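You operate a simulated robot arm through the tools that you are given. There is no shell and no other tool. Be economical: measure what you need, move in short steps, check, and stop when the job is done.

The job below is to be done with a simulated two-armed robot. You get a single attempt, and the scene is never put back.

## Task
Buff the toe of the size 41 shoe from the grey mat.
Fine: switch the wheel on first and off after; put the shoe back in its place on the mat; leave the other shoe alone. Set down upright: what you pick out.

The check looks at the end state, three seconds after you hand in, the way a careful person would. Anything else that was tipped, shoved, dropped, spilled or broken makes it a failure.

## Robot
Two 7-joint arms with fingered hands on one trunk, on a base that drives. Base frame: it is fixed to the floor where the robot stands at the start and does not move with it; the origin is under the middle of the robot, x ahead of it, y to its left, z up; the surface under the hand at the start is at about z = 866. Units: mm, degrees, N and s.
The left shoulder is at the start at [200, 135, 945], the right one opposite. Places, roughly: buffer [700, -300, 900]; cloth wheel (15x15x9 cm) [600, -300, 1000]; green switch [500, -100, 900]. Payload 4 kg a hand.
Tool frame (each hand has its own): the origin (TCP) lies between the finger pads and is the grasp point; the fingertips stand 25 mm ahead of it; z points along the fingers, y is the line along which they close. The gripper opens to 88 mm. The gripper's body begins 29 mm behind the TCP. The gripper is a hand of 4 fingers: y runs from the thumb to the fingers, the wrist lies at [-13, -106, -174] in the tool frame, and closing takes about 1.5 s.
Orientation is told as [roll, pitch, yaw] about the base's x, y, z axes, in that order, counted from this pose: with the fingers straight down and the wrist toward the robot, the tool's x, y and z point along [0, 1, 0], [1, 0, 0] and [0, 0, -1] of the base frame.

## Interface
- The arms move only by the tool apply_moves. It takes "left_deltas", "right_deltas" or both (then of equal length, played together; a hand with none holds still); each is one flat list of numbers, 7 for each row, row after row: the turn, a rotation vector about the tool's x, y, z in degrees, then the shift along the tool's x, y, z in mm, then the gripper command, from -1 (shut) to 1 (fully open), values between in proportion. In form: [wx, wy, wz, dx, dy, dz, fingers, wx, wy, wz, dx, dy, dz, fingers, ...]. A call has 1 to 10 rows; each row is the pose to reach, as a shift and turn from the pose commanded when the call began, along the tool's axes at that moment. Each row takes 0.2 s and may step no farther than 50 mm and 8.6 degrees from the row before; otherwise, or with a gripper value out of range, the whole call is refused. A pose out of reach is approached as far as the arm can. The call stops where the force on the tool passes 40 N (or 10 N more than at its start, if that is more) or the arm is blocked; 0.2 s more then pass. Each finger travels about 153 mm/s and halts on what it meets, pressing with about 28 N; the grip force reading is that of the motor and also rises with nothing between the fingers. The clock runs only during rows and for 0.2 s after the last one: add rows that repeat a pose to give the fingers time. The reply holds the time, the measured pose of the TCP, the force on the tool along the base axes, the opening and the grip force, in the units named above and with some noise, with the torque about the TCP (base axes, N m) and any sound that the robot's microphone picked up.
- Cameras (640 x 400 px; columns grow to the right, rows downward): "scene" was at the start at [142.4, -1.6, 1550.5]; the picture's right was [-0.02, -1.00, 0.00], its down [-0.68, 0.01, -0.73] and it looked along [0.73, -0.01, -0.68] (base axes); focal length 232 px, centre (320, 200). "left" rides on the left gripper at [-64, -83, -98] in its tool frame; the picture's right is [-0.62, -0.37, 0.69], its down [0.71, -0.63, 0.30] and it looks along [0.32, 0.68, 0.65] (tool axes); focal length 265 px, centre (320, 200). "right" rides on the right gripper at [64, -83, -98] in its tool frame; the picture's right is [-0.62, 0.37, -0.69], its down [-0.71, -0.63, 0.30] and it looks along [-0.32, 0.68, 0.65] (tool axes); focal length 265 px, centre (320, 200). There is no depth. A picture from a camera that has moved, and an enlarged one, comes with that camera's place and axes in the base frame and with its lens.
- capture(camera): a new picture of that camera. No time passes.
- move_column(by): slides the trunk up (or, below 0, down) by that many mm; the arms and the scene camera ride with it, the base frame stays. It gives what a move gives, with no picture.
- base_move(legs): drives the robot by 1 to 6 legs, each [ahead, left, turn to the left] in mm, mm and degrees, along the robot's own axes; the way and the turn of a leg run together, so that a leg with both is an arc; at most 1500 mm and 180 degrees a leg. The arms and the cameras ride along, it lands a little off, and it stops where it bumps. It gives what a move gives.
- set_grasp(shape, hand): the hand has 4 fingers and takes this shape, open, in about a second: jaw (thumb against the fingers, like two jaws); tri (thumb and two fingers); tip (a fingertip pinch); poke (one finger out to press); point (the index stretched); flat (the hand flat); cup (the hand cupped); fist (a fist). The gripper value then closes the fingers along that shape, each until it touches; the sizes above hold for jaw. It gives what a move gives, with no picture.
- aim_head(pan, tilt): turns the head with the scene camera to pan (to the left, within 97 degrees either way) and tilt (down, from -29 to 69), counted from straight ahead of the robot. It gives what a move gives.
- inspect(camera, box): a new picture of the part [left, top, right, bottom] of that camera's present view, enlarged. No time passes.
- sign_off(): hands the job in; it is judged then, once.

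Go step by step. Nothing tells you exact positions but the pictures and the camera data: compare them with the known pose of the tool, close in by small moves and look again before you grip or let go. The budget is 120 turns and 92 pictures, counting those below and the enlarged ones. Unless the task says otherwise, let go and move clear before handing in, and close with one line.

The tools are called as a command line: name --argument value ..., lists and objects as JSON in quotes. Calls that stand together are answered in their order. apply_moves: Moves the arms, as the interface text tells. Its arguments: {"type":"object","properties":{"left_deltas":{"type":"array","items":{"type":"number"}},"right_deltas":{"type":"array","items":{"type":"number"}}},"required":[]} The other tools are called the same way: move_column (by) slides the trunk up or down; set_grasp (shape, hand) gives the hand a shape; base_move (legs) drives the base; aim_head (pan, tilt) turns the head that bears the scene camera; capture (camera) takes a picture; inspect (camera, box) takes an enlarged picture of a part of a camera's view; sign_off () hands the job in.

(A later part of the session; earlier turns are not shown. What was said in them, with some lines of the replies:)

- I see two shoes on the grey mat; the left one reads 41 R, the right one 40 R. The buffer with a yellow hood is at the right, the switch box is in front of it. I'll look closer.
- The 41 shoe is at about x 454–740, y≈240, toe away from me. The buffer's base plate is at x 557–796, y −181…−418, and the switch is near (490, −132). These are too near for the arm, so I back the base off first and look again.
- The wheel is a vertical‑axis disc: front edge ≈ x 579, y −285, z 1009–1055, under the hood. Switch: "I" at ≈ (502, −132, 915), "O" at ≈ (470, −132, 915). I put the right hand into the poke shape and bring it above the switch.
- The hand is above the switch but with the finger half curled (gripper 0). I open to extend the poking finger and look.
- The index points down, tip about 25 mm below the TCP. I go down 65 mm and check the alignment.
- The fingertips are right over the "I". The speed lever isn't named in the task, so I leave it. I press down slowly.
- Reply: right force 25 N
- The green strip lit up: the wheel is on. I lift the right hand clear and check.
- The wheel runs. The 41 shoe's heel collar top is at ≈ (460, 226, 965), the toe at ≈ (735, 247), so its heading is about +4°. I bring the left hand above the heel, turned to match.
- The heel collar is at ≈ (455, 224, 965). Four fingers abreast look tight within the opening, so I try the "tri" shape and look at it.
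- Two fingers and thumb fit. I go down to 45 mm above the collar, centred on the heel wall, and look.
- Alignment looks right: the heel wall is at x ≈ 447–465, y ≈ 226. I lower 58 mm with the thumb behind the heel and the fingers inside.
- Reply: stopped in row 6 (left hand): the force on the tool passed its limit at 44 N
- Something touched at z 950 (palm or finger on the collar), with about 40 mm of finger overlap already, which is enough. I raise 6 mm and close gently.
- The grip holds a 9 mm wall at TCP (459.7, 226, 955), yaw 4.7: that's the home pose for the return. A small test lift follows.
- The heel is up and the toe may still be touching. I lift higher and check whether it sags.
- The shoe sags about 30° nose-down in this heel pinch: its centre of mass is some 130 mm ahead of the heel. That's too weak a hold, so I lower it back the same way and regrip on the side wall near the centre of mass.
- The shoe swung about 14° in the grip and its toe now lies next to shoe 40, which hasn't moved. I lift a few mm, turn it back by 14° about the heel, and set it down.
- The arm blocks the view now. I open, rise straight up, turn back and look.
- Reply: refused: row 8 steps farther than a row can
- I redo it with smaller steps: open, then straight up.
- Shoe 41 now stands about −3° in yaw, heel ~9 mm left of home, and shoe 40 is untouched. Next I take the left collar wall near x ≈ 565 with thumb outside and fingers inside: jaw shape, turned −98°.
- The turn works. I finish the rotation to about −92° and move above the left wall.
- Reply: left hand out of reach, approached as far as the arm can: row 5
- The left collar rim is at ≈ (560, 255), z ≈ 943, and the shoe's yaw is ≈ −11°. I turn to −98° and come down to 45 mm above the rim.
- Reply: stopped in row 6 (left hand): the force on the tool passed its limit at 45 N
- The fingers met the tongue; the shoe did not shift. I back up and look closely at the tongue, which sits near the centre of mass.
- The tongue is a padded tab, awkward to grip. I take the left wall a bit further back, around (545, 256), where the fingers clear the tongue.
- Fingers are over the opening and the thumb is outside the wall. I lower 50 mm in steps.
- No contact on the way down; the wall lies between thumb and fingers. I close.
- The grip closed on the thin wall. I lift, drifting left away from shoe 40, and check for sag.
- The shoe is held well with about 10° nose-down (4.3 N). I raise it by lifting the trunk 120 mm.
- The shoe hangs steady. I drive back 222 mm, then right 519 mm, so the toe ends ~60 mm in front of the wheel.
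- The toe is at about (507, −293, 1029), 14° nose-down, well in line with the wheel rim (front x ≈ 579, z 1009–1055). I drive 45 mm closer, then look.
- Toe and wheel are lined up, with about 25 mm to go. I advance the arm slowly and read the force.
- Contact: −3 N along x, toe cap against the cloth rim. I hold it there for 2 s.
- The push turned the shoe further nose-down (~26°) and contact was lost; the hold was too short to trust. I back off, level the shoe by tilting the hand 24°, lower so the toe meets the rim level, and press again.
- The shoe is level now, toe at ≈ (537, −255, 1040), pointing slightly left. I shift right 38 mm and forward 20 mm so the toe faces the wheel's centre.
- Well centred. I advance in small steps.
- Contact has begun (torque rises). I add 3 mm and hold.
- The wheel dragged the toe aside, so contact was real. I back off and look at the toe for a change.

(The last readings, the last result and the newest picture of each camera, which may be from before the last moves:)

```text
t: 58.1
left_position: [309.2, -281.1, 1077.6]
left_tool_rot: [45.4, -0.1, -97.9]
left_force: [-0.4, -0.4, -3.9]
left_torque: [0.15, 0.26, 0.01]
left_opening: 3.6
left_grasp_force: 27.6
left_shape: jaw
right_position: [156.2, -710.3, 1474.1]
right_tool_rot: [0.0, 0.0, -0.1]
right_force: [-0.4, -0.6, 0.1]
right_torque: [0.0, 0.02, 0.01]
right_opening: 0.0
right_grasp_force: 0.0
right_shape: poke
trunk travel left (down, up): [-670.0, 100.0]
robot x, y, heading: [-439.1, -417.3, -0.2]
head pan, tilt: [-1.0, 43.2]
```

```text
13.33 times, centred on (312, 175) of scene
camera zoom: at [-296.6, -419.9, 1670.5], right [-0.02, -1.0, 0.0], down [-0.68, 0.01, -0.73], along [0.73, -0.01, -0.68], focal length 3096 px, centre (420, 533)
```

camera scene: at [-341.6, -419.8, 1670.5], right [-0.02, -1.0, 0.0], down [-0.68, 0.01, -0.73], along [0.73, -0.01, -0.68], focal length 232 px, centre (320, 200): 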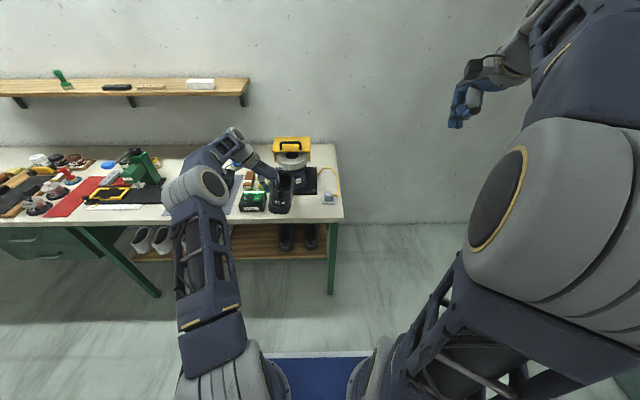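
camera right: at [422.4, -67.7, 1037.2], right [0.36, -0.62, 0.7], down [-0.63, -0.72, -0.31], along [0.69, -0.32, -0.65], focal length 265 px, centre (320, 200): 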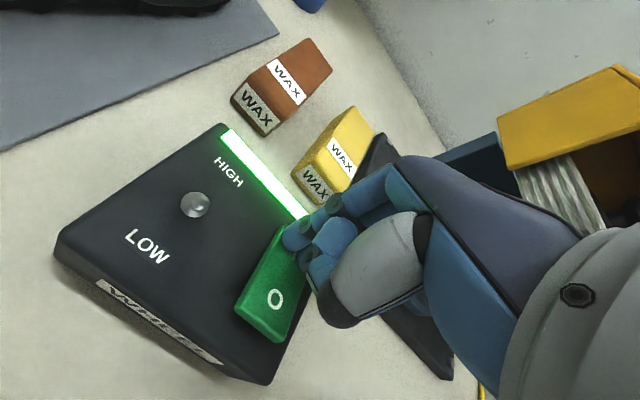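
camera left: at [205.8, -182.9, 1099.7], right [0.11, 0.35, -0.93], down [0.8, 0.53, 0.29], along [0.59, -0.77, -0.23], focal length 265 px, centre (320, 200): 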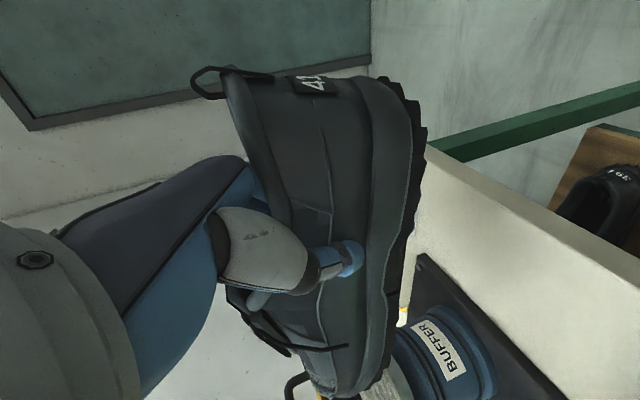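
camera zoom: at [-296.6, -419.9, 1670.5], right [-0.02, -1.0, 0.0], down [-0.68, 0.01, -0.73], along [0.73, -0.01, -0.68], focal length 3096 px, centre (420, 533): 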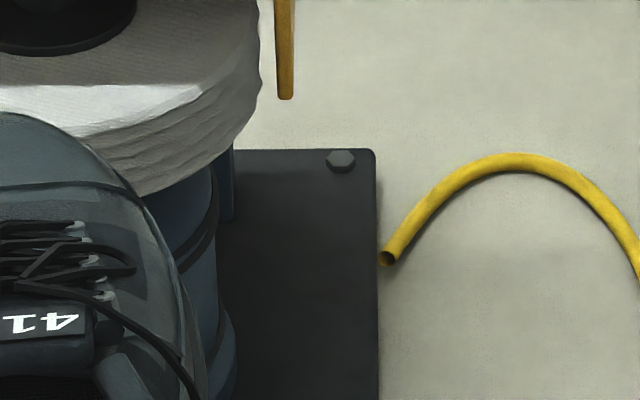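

The toe cap has turned from dusty grey to clean dark slate: it is buffed. Now I bring the shoe to level (9° nose-down correction), raise the trunk a little and drive back in front of the mat.

apply_moves --left_deltas '[0, -4.5, 0, -5, 0, -5, -1, 0, -9, 0, -10, 0, -10, -1, 0, -9, 0, -10, 0, -10, -1]'

move_column --by 40

base_move --legs '[[0, 552, 0]]'

capture --camera "scene"

```text
t: 58.9
left_position: [293.2, -278.5, 1076.7]
left_tool_rot: [36.3, -0.1, -97.9]
left_force: [0.4, 0.0, -5.1]
left_torque: [0.13, 0.26, 0.03]
left_opening: 3.8
left_grasp_force: 28.2
left_shape: jaw
right_position: [155.8, -710.9, 1472.4]
right_tool_rot: [-0.1, 0.0, -0.2]
right_force: [-0.5, -0.7, -0.3]
right_torque: [0.0, 0.01, -0.02]
right_opening: 0.0
right_grasp_force: 0.0
right_shape: poke
trunk travel left (down, up): [-670.0, 100.0]
robot x, y, heading: [-437.8, -417.7, 0.1]
head pan, tilt: [-1.0, 43.2]
```

```text
t: 59.7
left_position: [294.0, -278.5, 1115.8]
left_tool_rot: [36.3, -0.1, -98.0]
left_force: [0.0, -0.8, -3.8]
left_torque: [0.15, 0.26, 0.0]
left_opening: 3.8
left_grasp_force: 28.2
left_shape: jaw
right_position: [156.1, -711.1, 1513.2]
right_tool_rot: [0.0, 0.1, -0.1]
right_force: [-0.5, -0.4, 0.4]
right_torque: [0.0, -0.02, 0.05]
right_opening: 0.1
right_grasp_force: 0.1
right_shape: poke
trunk travel left (down, up): [-710.0, 60.0]
robot x, y, heading: [-434.9, -419.9, -0.1]
head pan, tilt: [-1.0, 43.2]
```

```text
t: 62.9
left_position: [296.5, 274.0, 1114.9]
left_tool_rot: [36.3, -0.1, -98.2]
left_force: [0.5, -0.3, -3.1]
left_torque: [0.13, 0.25, 0.02]
left_opening: 3.6
left_grasp_force: 28.0
left_shape: jaw
right_position: [156.3, -157.1, 1512.3]
right_tool_rot: [0.0, 0.0, -0.3]
right_force: [0.1, -0.2, -1.1]
right_torque: [0.04, -0.01, 0.0]
right_opening: 0.0
right_grasp_force: 0.2
right_shape: poke
trunk travel left (down, up): [-710.0, 60.0]
robot x, y, heading: [-440.2, 138.3, -0.2]
head pan, tilt: [-1.0, 43.2]
```

```text
20 pictures are left
camera scene: at [-295.0, 136.1, 1710.5], right [-0.02, -1.0, 0.0], down [-0.68, 0.02, -0.73], along [0.73, -0.02, -0.68], focal length 232 px, centre (320, 200)
```

scene: 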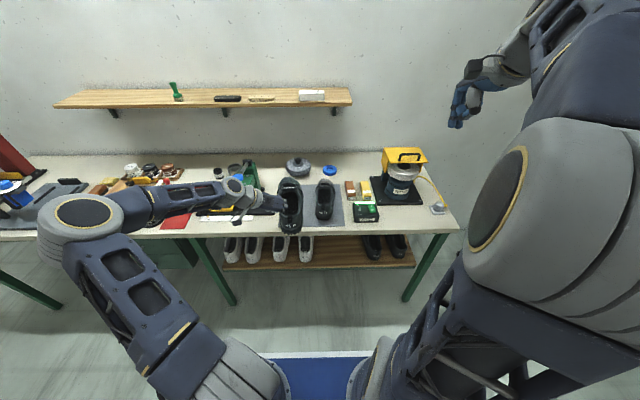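

The shoe is level and lined up with its spot in y. I drive forward 237 mm and check from above.

base_move --legs '[[237, -3, 0]]'

inspect --camera "scene" --box '[220, 130, 370, 260]'

capture --camera "left"

```text
t: 64.7
left_position: [533.7, 269.6, 1117.7]
left_tool_rot: [36.3, -0.1, -98.2]
left_force: [0.7, 0.2, -3.4]
left_torque: [0.14, 0.23, 0.01]
left_opening: 3.8
left_grasp_force: 27.9
left_shape: jaw
right_position: [394.6, -161.4, 1513.4]
right_tool_rot: [0.0, 0.0, -0.4]
right_force: [-0.1, 0.1, 0.2]
right_torque: [0.02, 0.0, 0.03]
right_opening: 0.1
right_grasp_force: 0.0
right_shape: poke
trunk travel left (down, up): [-710.0, 60.0]
robot x, y, heading: [-198.9, 132.9, -0.4]
head pan, tilt: [-1.0, 43.2]
```

```text
3.08 times, centred on (295, 195) of scene
camera zoom: at [-56.4, 132.1, 1710.5], right [-0.02, -1.0, 0.0], down [-0.68, 0.02, -0.73], along [0.73, -0.02, -0.68], focal length 714 px, centre (397, 215)
```

zoom: 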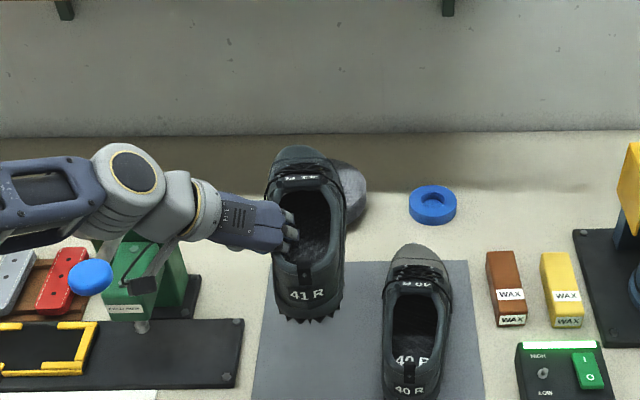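

```text
18 pictures are left
camera left: at [437.8, 368.4, 1156.8], right [-0.04, 0.38, -0.93], down [0.84, 0.52, 0.18], along [0.54, -0.77, -0.33], focal length 265 px, centre (320, 200)
```

left: 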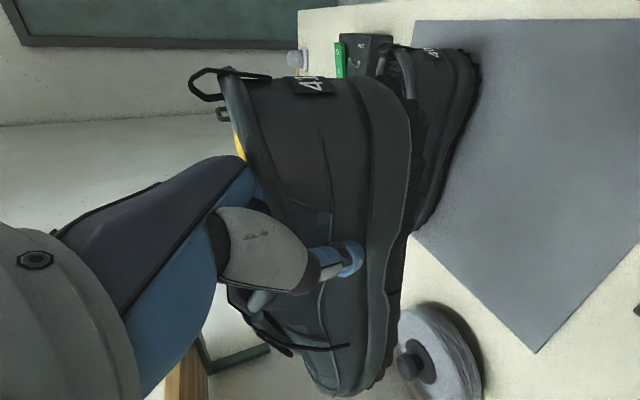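

The shoe is level over its place, but the press lever's blue knob is at ≈ (487, 461, 1111), close under the forearm. I move the base right 180 mm and bring the hand back left by the same amount, so the forearm comes in from the right of it.

base_move --legs '[[0, -180, 0]]'

apply_moves --left_deltas '[0, 0, 0, -4.1, -36, -3, -1, 0, 0, 0, -8.3, -72, -6, -1, 0, 0, 0, -12.4, -108, -9, -1, 0, 0, 0, -16.6, -144, -12, -1, 0, 0, 0, -20.7, -178, -15.2, -1, 0, 0, 0, -20.7, -178, -15.2, -1]'

capture --camera "scene"

```text
t: 66.2
left_position: [534.5, 87.3, 1116.5]
left_tool_rot: [36.3, -0.1, -98.3]
left_force: [0.2, -0.2, -3.4]
left_torque: [0.14, 0.2, 0.01]
left_opening: 3.6
left_grasp_force: 28.0
left_shape: jaw
right_position: [393.6, -343.5, 1514.6]
right_tool_rot: [-0.1, 0.0, -0.4]
right_force: [-1.2, 0.2, -0.3]
right_torque: [0.03, -0.01, -0.04]
right_opening: 0.2
right_grasp_force: 0.0
right_shape: poke
trunk travel left (down, up): [-710.0, 60.0]
robot x, y, heading: [-195.7, -49.8, -0.2]
head pan, tilt: [-1.0, 43.2]
```

```text
t: 67.6
left_position: [534.0, 265.7, 1116.1]
left_tool_rot: [36.4, -0.1, -98.4]
left_force: [1.6, 0.8, -4.1]
left_torque: [0.15, 0.22, 0.03]
left_opening: 3.7
left_grasp_force: 28.3
left_shape: jaw
right_position: [393.4, -342.5, 1512.9]
right_tool_rot: [-0.1, 0.0, -0.4]
right_force: [-0.5, -0.3, -0.4]
right_torque: [0.0, 0.02, -0.01]
right_opening: 0.0
right_grasp_force: 0.0
right_shape: poke
trunk travel left (down, up): [-710.0, 60.0]
robot x, y, heading: [-196.5, -46.1, -0.2]
head pan, tilt: [-1.0, 43.2]
```

```text
17 pictures are left
camera scene: at [-57.2, -49.7, 1710.5], right [-0.02, -1.0, 0.0], down [-0.68, 0.02, -0.73], along [0.73, -0.02, -0.68], focal length 232 px, centre (320, 200)
```

scene: 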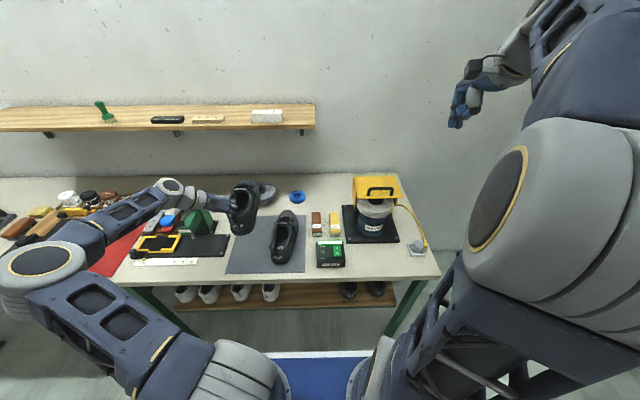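

The forearm would pass ~15 mm from the knob when lowered, which is tight. I move the base back 80 mm with the hand reaching out the same, to straighten the arm.

base_move --legs '[[-80, -30, 0]]'

apply_moves --left_deltas '[0, 0, 0, 15, -10, 11, -1, 0, 0, 0, 30, -20, 22, -1, 0, 0, 0, 45, -30, 33, -1, 0, 0, 0, 60, -46, 44, -1, 0, 0, 0, 60, -46, 44, -1]'

capture --camera "scene"

```text
t: 68.7
left_position: [454.6, 235.5, 1116.5]
left_tool_rot: [36.2, -0.1, -98.2]
left_force: [-0.1, 0.3, -4.4]
left_torque: [0.12, 0.25, 0.03]
left_opening: 3.8
left_grasp_force: 28.0
left_shape: jaw
right_position: [313.8, -373.3, 1513.6]
right_tool_rot: [0.0, 0.0, -0.3]
right_force: [0.8, 0.3, -0.3]
right_torque: [-0.03, -0.03, -0.01]
right_opening: 0.0
right_grasp_force: 0.0
right_shape: poke
trunk travel left (down, up): [-710.0, 60.0]
robot x, y, heading: [-282.8, -75.4, -0.5]
head pan, tilt: [-1.0, 43.2]
```

```text
t: 69.9
left_position: [536.7, 270.2, 1116.5]
left_tool_rot: [36.3, 0.0, -98.3]
left_force: [0.8, -0.5, -3.7]
left_torque: [0.14, 0.24, 0.0]
left_opening: 3.8
left_grasp_force: 28.2
left_shape: jaw
right_position: [312.3, -372.3, 1513.1]
right_tool_rot: [0.0, 0.0, -0.4]
right_force: [-0.1, 0.6, -0.1]
right_torque: [0.0, -0.01, -0.02]
right_opening: 0.0
right_grasp_force: 0.0
right_shape: poke
trunk travel left (down, up): [-710.0, 60.0]
robot x, y, heading: [-281.2, -75.8, 0.0]
head pan, tilt: [-1.0, 43.2]
```

```text
16 pictures are left
camera scene: at [-138.0, -79.6, 1710.5], right [-0.03, -1.0, 0.0], down [-0.68, 0.02, -0.73], along [0.73, -0.02, -0.68], focal length 232 px, centre (320, 200)
```

scene: 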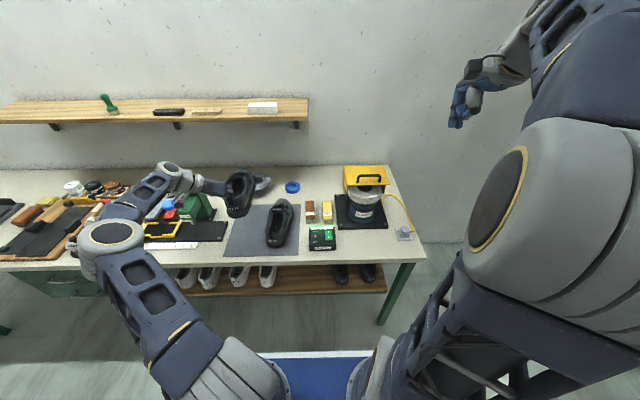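

The forearm now runs back from the wrist, well clear of the knob. I lower the trunk by 130 mm and look.

move_column --by -130

inspect --camera "scene" --box '[140, 120, 310, 250]'

capture --camera "left"

```text
t: 71.5
left_position: [536.2, 270.6, 986.8]
left_tool_rot: [36.3, -0.1, -98.3]
left_force: [0.2, 0.1, -4.3]
left_torque: [0.15, 0.24, 0.0]
left_opening: 3.6
left_grasp_force: 27.7
left_shape: jaw
right_position: [312.3, -372.8, 1382.3]
right_tool_rot: [0.0, 0.0, -0.4]
right_force: [-1.3, -0.4, 0.4]
right_torque: [-0.02, -0.03, 0.01]
right_opening: 0.2
right_grasp_force: 0.2
right_shape: poke
trunk travel left (down, up): [-580.0, 190.0]
robot x, y, heading: [-282.1, -75.7, -0.6]
head pan, tilt: [-1.0, 43.2]
```

```text
3.08 times, centred on (225, 185) of scene
camera zoom: at [-138.0, -79.5, 1580.6], right [-0.03, -1.0, 0.0], down [-0.68, 0.02, -0.73], along [0.73, -0.02, -0.68], focal length 714 px, centre (612, 246)
```

zoom: 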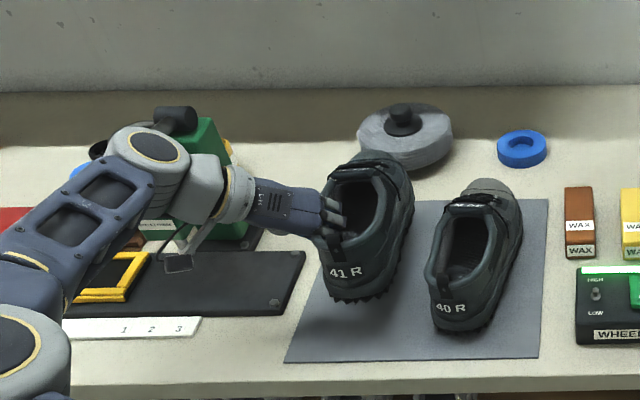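

```text
14 pictures are left
camera left: at [439.1, 369.3, 1026.3], right [-0.04, 0.38, -0.93], down [0.84, 0.51, 0.18], along [0.54, -0.77, -0.33], focal length 265 px, centre (320, 200)
```

left: 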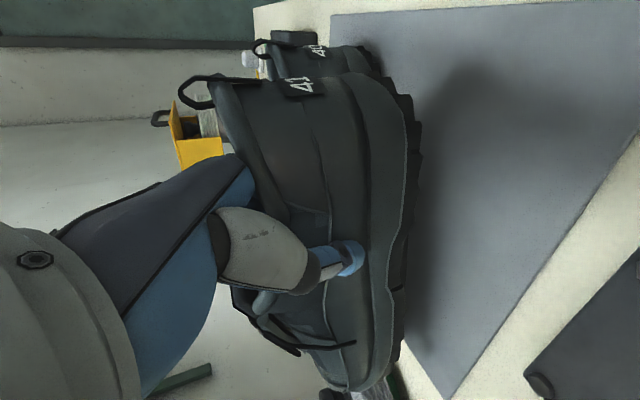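

The shoe is ~8° nose-down with yaw ≈ 7°. I correct by 7° nose-up, −2.5° yaw and 8 mm back, then lower 35 mm more and look.

apply_moves --left_deltas '[-0.7, 3.5, 1, -3, 0.6, -2.4, -1, -1.5, 7, 2, -6.4, 1.2, -4.7, -1, -1.5, 7, 2, -6.4, 1.2, -4.7, -1]'

move_column --by -35

inspect --camera "scene" --box '[190, 130, 310, 230]'

```text
t: 72.3
left_position: [529.3, 270.5, 986.5]
left_tool_rot: [43.3, 0.0, -100.7]
left_force: [0.5, -0.3, -4.2]
left_torque: [0.2, 0.26, 0.03]
left_opening: 3.8
left_grasp_force: 27.3
left_shape: jaw
right_position: [313.1, -373.9, 1384.3]
right_tool_rot: [0.0, -0.1, -0.3]
right_force: [0.3, 0.1, -0.7]
right_torque: [-0.03, 0.01, 0.02]
right_opening: 0.0
right_grasp_force: 0.0
right_shape: poke
trunk travel left (down, up): [-580.0, 190.0]
robot x, y, heading: [-280.5, -77.7, -0.6]
head pan, tilt: [-1.0, 43.2]
```

```text
t: 73.1
left_position: [528.5, 271.2, 951.1]
left_tool_rot: [43.3, 0.0, -100.7]
left_force: [-0.2, -0.4, -3.5]
left_torque: [0.13, 0.25, 0.0]
left_opening: 3.7
left_grasp_force: 27.7
left_shape: jaw
right_position: [314.3, -374.2, 1348.0]
right_tool_rot: [0.0, 0.0, -0.5]
right_force: [0.3, 0.4, 1.0]
right_torque: [0.04, 0.01, 0.03]
right_opening: 0.0
right_grasp_force: 0.1
right_shape: poke
trunk travel left (down, up): [-545.0, 225.0]
robot x, y, heading: [-282.3, -78.5, -0.4]
head pan, tilt: [-1.0, 43.2]
```

```text
4.00 times, centred on (250, 180) of scene
camera zoom: at [-138.0, -79.5, 1545.5], right [-0.03, -1.0, 0.0], down [-0.68, 0.02, -0.73], along [0.73, -0.02, -0.68], focal length 929 px, centre (600, 280)
```

zoom: 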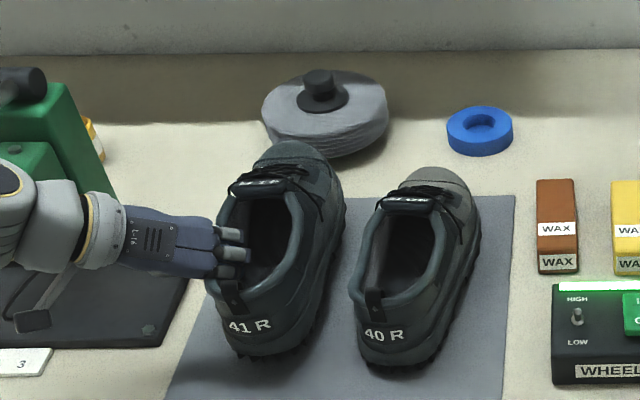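

Position agrees with home (tab ≈ (457, 225), toe y ≈ 252) and shoe 40 is unchanged. I lower 12 mm with the arm and read the force.

apply_moves --left_deltas '[0, 0, 0, -2.7, 0, 2.9, -1, 0, 0, 0, -5.5, 0, 5.8, -1, 0, 0, 0, -8.2, 0, 8.7, -1, 0, 0, 0, -8.2, 0, 8.7, -1]'

capture --camera "left"

```text
t: 74.1
left_position: [528.2, 271.7, 940.7]
left_tool_rot: [43.3, 0.0, -100.8]
left_force: [-0.7, -0.2, -4.2]
left_torque: [0.11, 0.24, -0.06]
left_opening: 3.7
left_grasp_force: 28.2
left_shape: jaw
right_position: [311.8, -372.7, 1348.2]
right_tool_rot: [0.0, 0.1, -0.4]
right_force: [-1.1, -0.4, -0.2]
right_torque: [0.03, 0.01, 0.0]
right_opening: 0.0
right_grasp_force: 0.0
right_shape: poke
trunk travel left (down, up): [-545.0, 225.0]
robot x, y, heading: [-280.3, -77.4, -0.4]
head pan, tilt: [-1.0, 43.2]
```

```text
12 pictures are left
camera left: at [431.7, 374.3, 967.1], right [0.09, 0.36, -0.93], down [0.83, 0.48, 0.27], along [0.54, -0.8, -0.25], focal length 265 px, centre (320, 200)
```

left: 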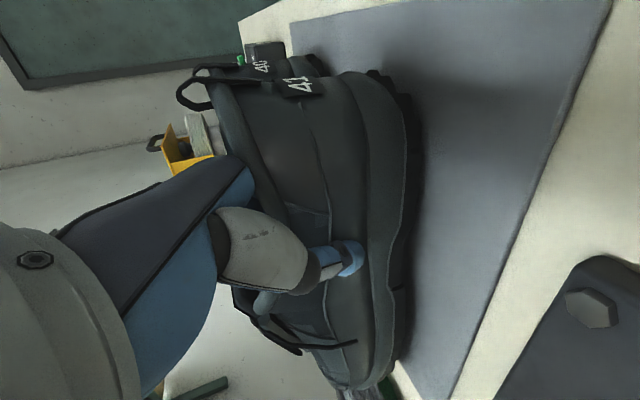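

Not touching yet. I continue in small steps.

apply_moves --left_deltas '[0, 0, 0, -2.1, 0, 2.2, -1, 0, 0, 0, -4.1, 0, 4.4, -1, 0, 0, 0, -4.1, 0, 4.4, -1]'

```text
t: 74.9
left_position: [527.7, 271.9, 935.2]
left_tool_rot: [43.5, 0.0, -100.7]
left_force: [4.5, 0.2, 0.0]
left_torque: [0.12, 0.19, 0.01]
left_opening: 3.5
left_grasp_force: 28.0
left_shape: jaw
right_position: [313.3, -372.7, 1348.7]
right_tool_rot: [0.0, 0.0, -0.4]
right_force: [-0.4, -0.6, -0.2]
right_torque: [-0.01, 0.0, -0.01]
right_opening: 0.0
right_grasp_force: 0.0
right_shape: poke
trunk travel left (down, up): [-545.0, 225.0]
robot x, y, heading: [-280.3, -76.6, -0.8]
head pan, tilt: [-1.0, 43.2]
```

Contact at z 935, as expected. I look before releasing.

inspect --camera "scene" --box '[190, 130, 310, 230]'

```text
4.00 times, centred on (250, 180) of scene
camera zoom: at [-138.1, -79.6, 1545.6], right [-0.03, -1.0, 0.0], down [-0.68, 0.02, -0.73], along [0.73, -0.02, -0.68], focal length 929 px, centre (600, 280)
```

zoom: 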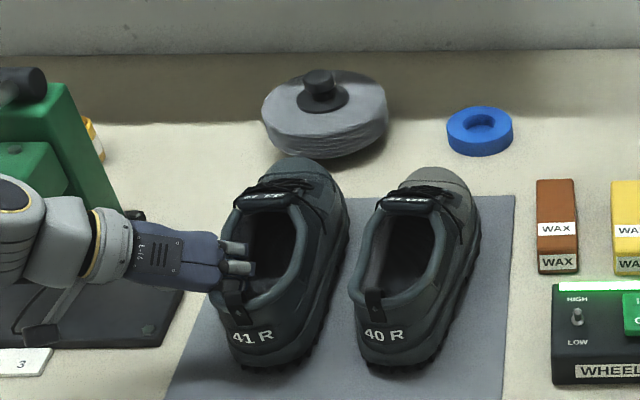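

Compared with shoe 40, the heel is ~6 mm forward and ~5 mm left of home, and the toe is still slightly up (~4°). I lift 4 mm, correct these, and set it down again.

apply_moves --left_deltas '[0, 0, 0, 2.7, 0, -2.9, -1, 0, -2, 0, 1, 3, -4.6, -1, 0, -4, 0, -0.9, 6, -6.3, -1, 0, -4, 0, -0.9, 6, -6.3, -1, 0, -4, 0, -3.6, 6, -3.4, -1, 0, -4, 0, -5.0, 6, -1.9, -1, 0, -4, 0, -5.0, 6, -1.9, -1]'

inspect --camera "scene" --box '[190, 130, 310, 230]'

```text
t: 76.5
left_position: [522.8, 264.8, 933.4]
left_tool_rot: [39.4, 0.0, -100.7]
left_force: [-0.1, -0.8, 3.0]
left_torque: [0.13, 0.05, -0.04]
left_opening: 3.5
left_grasp_force: 27.6
left_shape: jaw
right_position: [312.4, -373.2, 1348.3]
right_tool_rot: [0.0, 0.1, -0.4]
right_force: [0.2, -0.3, 0.9]
right_torque: [-0.02, -0.05, 0.02]
right_opening: 0.0
right_grasp_force: 0.0
right_shape: poke
trunk travel left (down, up): [-545.0, 225.0]
robot x, y, heading: [-283.8, -76.0, -0.5]
head pan, tilt: [-1.0, 43.2]
```

```text
4.00 times, centred on (250, 180) of scene
camera zoom: at [-138.3, -79.6, 1545.6], right [-0.03, -1.0, 0.0], down [-0.68, 0.02, -0.73], along [0.73, -0.02, -0.68], focal length 929 px, centre (600, 280)
```

zoom: 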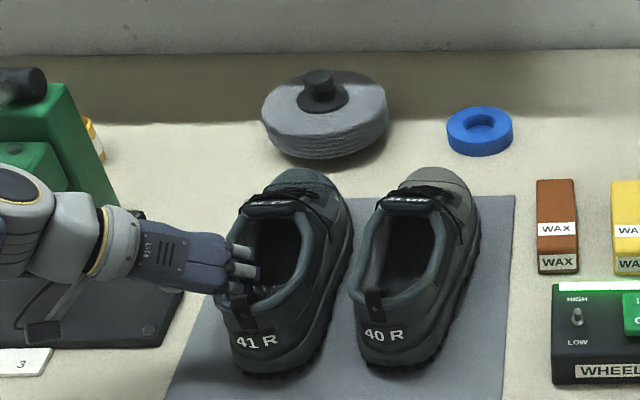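

It now matches the original relation to shoe 40 within a few mm, and it stands flat. I open and withdraw.

apply_moves --left_deltas '[0, 0, 0, 0, 0, 0, -0.6, 0, 0, 0, 0, 0, 0, -0.2, 0, 0, 0, 0, 0, 0, 0, 0, 0, 0, 0, 0, 0, 0, 0, 0, 0, 5, 0, -12, 0, 0, 0, 0, 10, 0, -28, 0, 0, 0, 0, 15, 0, -48, 0, 0, 0, 0, 25, 0, -75, 0, 0, 0, 0, 35, 0, -105, 0, 0, 0, 0, 45, 0, -135, 0]'

inspect --camera "scene" --box '[190, 130, 310, 230]'

```text
t: 78.7
left_position: [473.5, 275.6, 1066.0]
left_tool_rot: [39.3, 0.0, -100.8]
left_force: [0.1, 0.8, 0.0]
left_torque: [-0.02, 0.01, -0.02]
left_opening: 43.5
left_grasp_force: 0.0
left_shape: jaw
right_position: [313.1, -373.7, 1348.7]
right_tool_rot: [0.0, 0.1, -0.4]
right_force: [-0.1, 0.6, 0.5]
right_torque: [-0.01, 0.02, -0.02]
right_opening: 0.0
right_grasp_force: 0.1
right_shape: poke
trunk travel left (down, up): [-545.0, 225.0]
robot x, y, heading: [-281.9, -75.7, -0.5]
head pan, tilt: [-1.0, 43.2]
```

```text
4.00 times, centred on (250, 180) of scene
camera zoom: at [-138.0, -79.5, 1545.5], right [-0.03, -1.0, 0.0], down [-0.68, 0.02, -0.73], along [0.73, -0.02, -0.68], focal length 929 px, centre (600, 280)
```

zoom: 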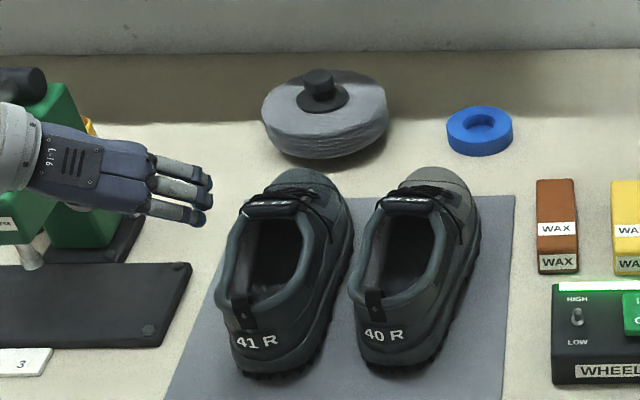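

Shoe 41 stands flat and upright in its place, shoe 40 unmoved. Now the right hand goes above the "O" end of the switch (470, −132).

apply_moves --right_deltas '[0, 0, 0, 24, 16, 35, 1, 0, 0, 0, 48, 32, 70, 1, 0, 0, 0, 72, 48, 105, 1, 0, 0, 0, 96, 64, 140, 1, 0, 0, 0, 120, 80, 175, 1, 0, 0, 0, 144, 96, 210, 1, 0, 0, 0, 168, 112, 245, 1, 0, 0, 0, 192, 128, 280, 1, 0, 0, 0, 216, 144, 315, 1, 0, 0, 0, 240, 158, 350, 1]'

```text
t: 80.9
left_position: [472.3, 274.8, 1066.7]
left_tool_rot: [39.3, 0.1, -100.8]
left_force: [-0.3, -0.3, 0.5]
left_torque: [0.0, 0.0, 0.03]
left_opening: 43.5
left_grasp_force: 0.0
left_shape: jaw
right_position: [473.2, -134.5, 998.1]
right_tool_rot: [-0.1, 0.0, -0.5]
right_force: [-0.7, -1.0, 0.4]
right_torque: [0.02, 0.03, 0.0]
right_opening: 0.0
right_grasp_force: 0.0
right_shape: poke
trunk travel left (down, up): [-545.0, 225.0]
robot x, y, heading: [-279.7, -78.8, -0.3]
head pan, tilt: [-1.0, 43.2]
```

apply_moves --right_deltas '[0, 0, 0, 2, -4, 20, 1, 0, 0, 0, 2, -4, 38, 1, 0, 0, 0, 2, -4, 38, 1]'

capture --camera "right"

```text
t: 81.7
left_position: [474.2, 275.4, 1066.2]
left_tool_rot: [39.2, 0.0, -100.8]
left_force: [0.4, -0.5, -0.4]
left_torque: [0.02, -0.04, 0.02]
left_opening: 43.8
left_grasp_force: 0.1
left_shape: jaw
right_position: [468.4, -132.5, 960.1]
right_tool_rot: [0.1, 0.0, -0.4]
right_force: [-0.8, 0.1, -0.5]
right_torque: [0.0, 0.02, -0.01]
right_opening: 0.1
right_grasp_force: 0.1
right_shape: poke
trunk travel left (down, up): [-545.0, 225.0]
robot x, y, heading: [-282.4, -80.0, -0.4]
head pan, tilt: [-1.0, 43.2]
```

```text
8 pictures are left
camera right: at [387.2, -68.5, 1059.5], right [0.36, -0.62, 0.69], down [-0.64, -0.71, -0.3], along [0.68, -0.33, -0.65], focal length 265 px, centre (320, 200)
```

right: 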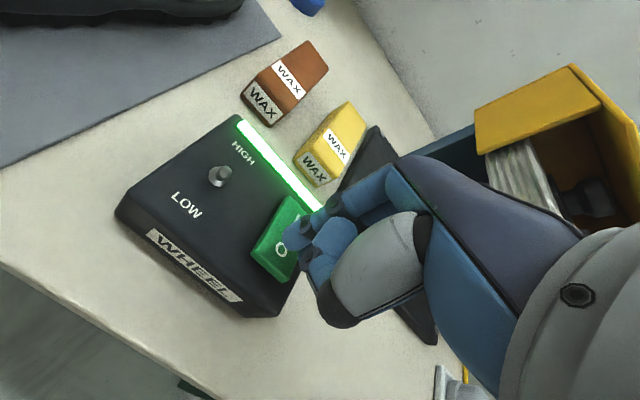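

The fingertip is right over the "O". I press down.

apply_moves --right_deltas '[0, 0, 0, 0, 0, 10, 1, 0, 0, 0, 0, 0, 16, 1, 0, 0, 0, 0, 0, 20, 1, 0, 0, 0, 0, 0, 23, 1, 0, 0, 0, 0, 0, 26, 1]'

capture --camera "right"

```text
t: 82.9
left_position: [473.2, 275.1, 1066.1]
left_tool_rot: [39.3, 0.0, -100.7]
left_force: [-1.0, 0.3, 0.5]
left_torque: [0.01, 0.02, -0.03]
left_opening: 43.6
left_grasp_force: 0.0
left_shape: jaw
right_position: [469.6, -131.7, 937.9]
right_tool_rot: [0.1, -0.6, -0.4]
right_force: [-6.3, -0.4, 33.4]
right_torque: [0.09, 0.12, 0.04]
right_opening: 0.0
right_grasp_force: 0.0
right_shape: poke
trunk travel left (down, up): [-545.0, 225.0]
robot x, y, heading: [-282.7, -80.7, -0.4]
head pan, tilt: [-1.0, 43.2]
```

```text
7 pictures are left
camera right: at [387.4, -67.6, 1037.1], right [0.36, -0.62, 0.7], down [-0.63, -0.71, -0.31], along [0.69, -0.33, -0.65], focal length 265 px, centre (320, 200)
```

right: 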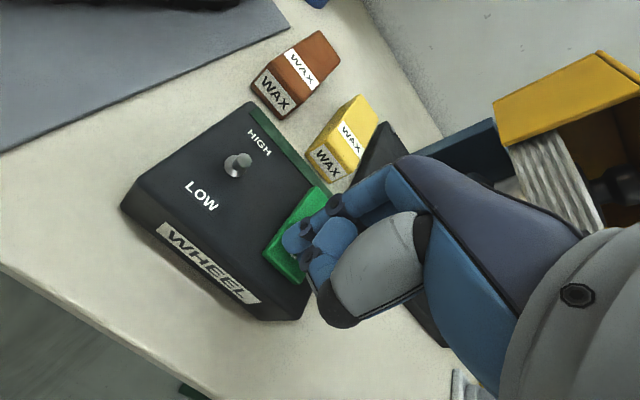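

The light is out: the wheel is off. I raise the right hand clear, and the left hand too.

apply_moves --right_deltas '[0, 0, 0, 0, 0, -30, 1, 0, 0, 0, 0, 0, -70, 1, 0, 0, 0, -10, -15, -110, 1, 0, 0, 0, -30, -30, -145, 1, 0, 0, 0, -50, -45, -180, 1, 0, 0, 0, -70, -60, -215, 1]' --left_deltas '[0, 0, 0, 10, 0, -12, 0, 0, 0, 0, 20, 0, -24, 0, 0, 0, 0, 30, 0, -36, 0, 0, 0, 0, 40, 0, -48, 0, 0, 0, 0, 50, 0, -60, 0, 0, 0, 0, 60, 0, -72, 0]'

capture --camera "scene"

inspect --camera "scene" --box '[200, 130, 420, 250]'

```text
t: 84.3
left_position: [472.5, 275.5, 1158.6]
left_tool_rot: [39.3, 0.0, -100.8]
left_force: [1.1, 0.5, -0.7]
left_torque: [-0.01, 0.02, -0.02]
left_opening: 43.5
left_grasp_force: 0.1
left_shape: jaw
right_position: [408.4, -199.6, 1147.5]
right_tool_rot: [-0.1, 0.0, -0.4]
right_force: [0.0, 0.2, 0.1]
right_torque: [-0.03, 0.01, 0.01]
right_opening: 0.0
right_grasp_force: 0.1
right_shape: poke
trunk travel left (down, up): [-545.0, 225.0]
robot x, y, heading: [-283.2, -79.5, -0.4]
head pan, tilt: [-1.0, 43.2]
```

```text
6 pictures are left
camera scene: at [-137.8, -79.3, 1545.5], right [-0.02, -1.0, 0.0], down [-0.68, 0.02, -0.73], along [0.73, -0.02, -0.68], focal length 232 px, centre (320, 200)
```

scene: 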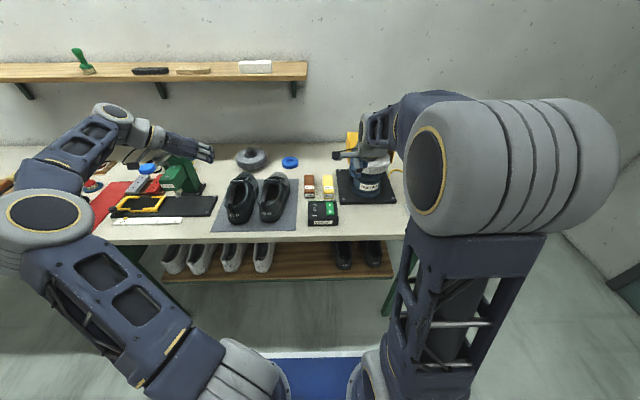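

```text
2.91 times, centred on (310, 190) of scene
camera zoom: at [-137.8, -79.3, 1545.5], right [-0.02, -1.0, 0.0], down [-0.68, 0.02, -0.73], along [0.73, -0.02, -0.68], focal length 675 px, centre (349, 229)
```

zoom: 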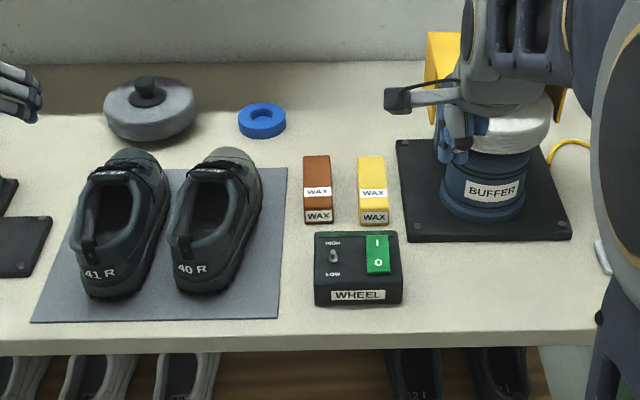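

Shoe 41 stands upright in its place with a clean toe, shoe 40 and everything else are undisturbed, the switch is off and both hands are clear. I hand in.

sign_off

```text
The job is handed in.
```

The toe of the size 41 shoe is buffed, the wheel is switched off, the shoe is back upright on the mat to within a few mm by the camera, and the size 40 shoe was not moved.
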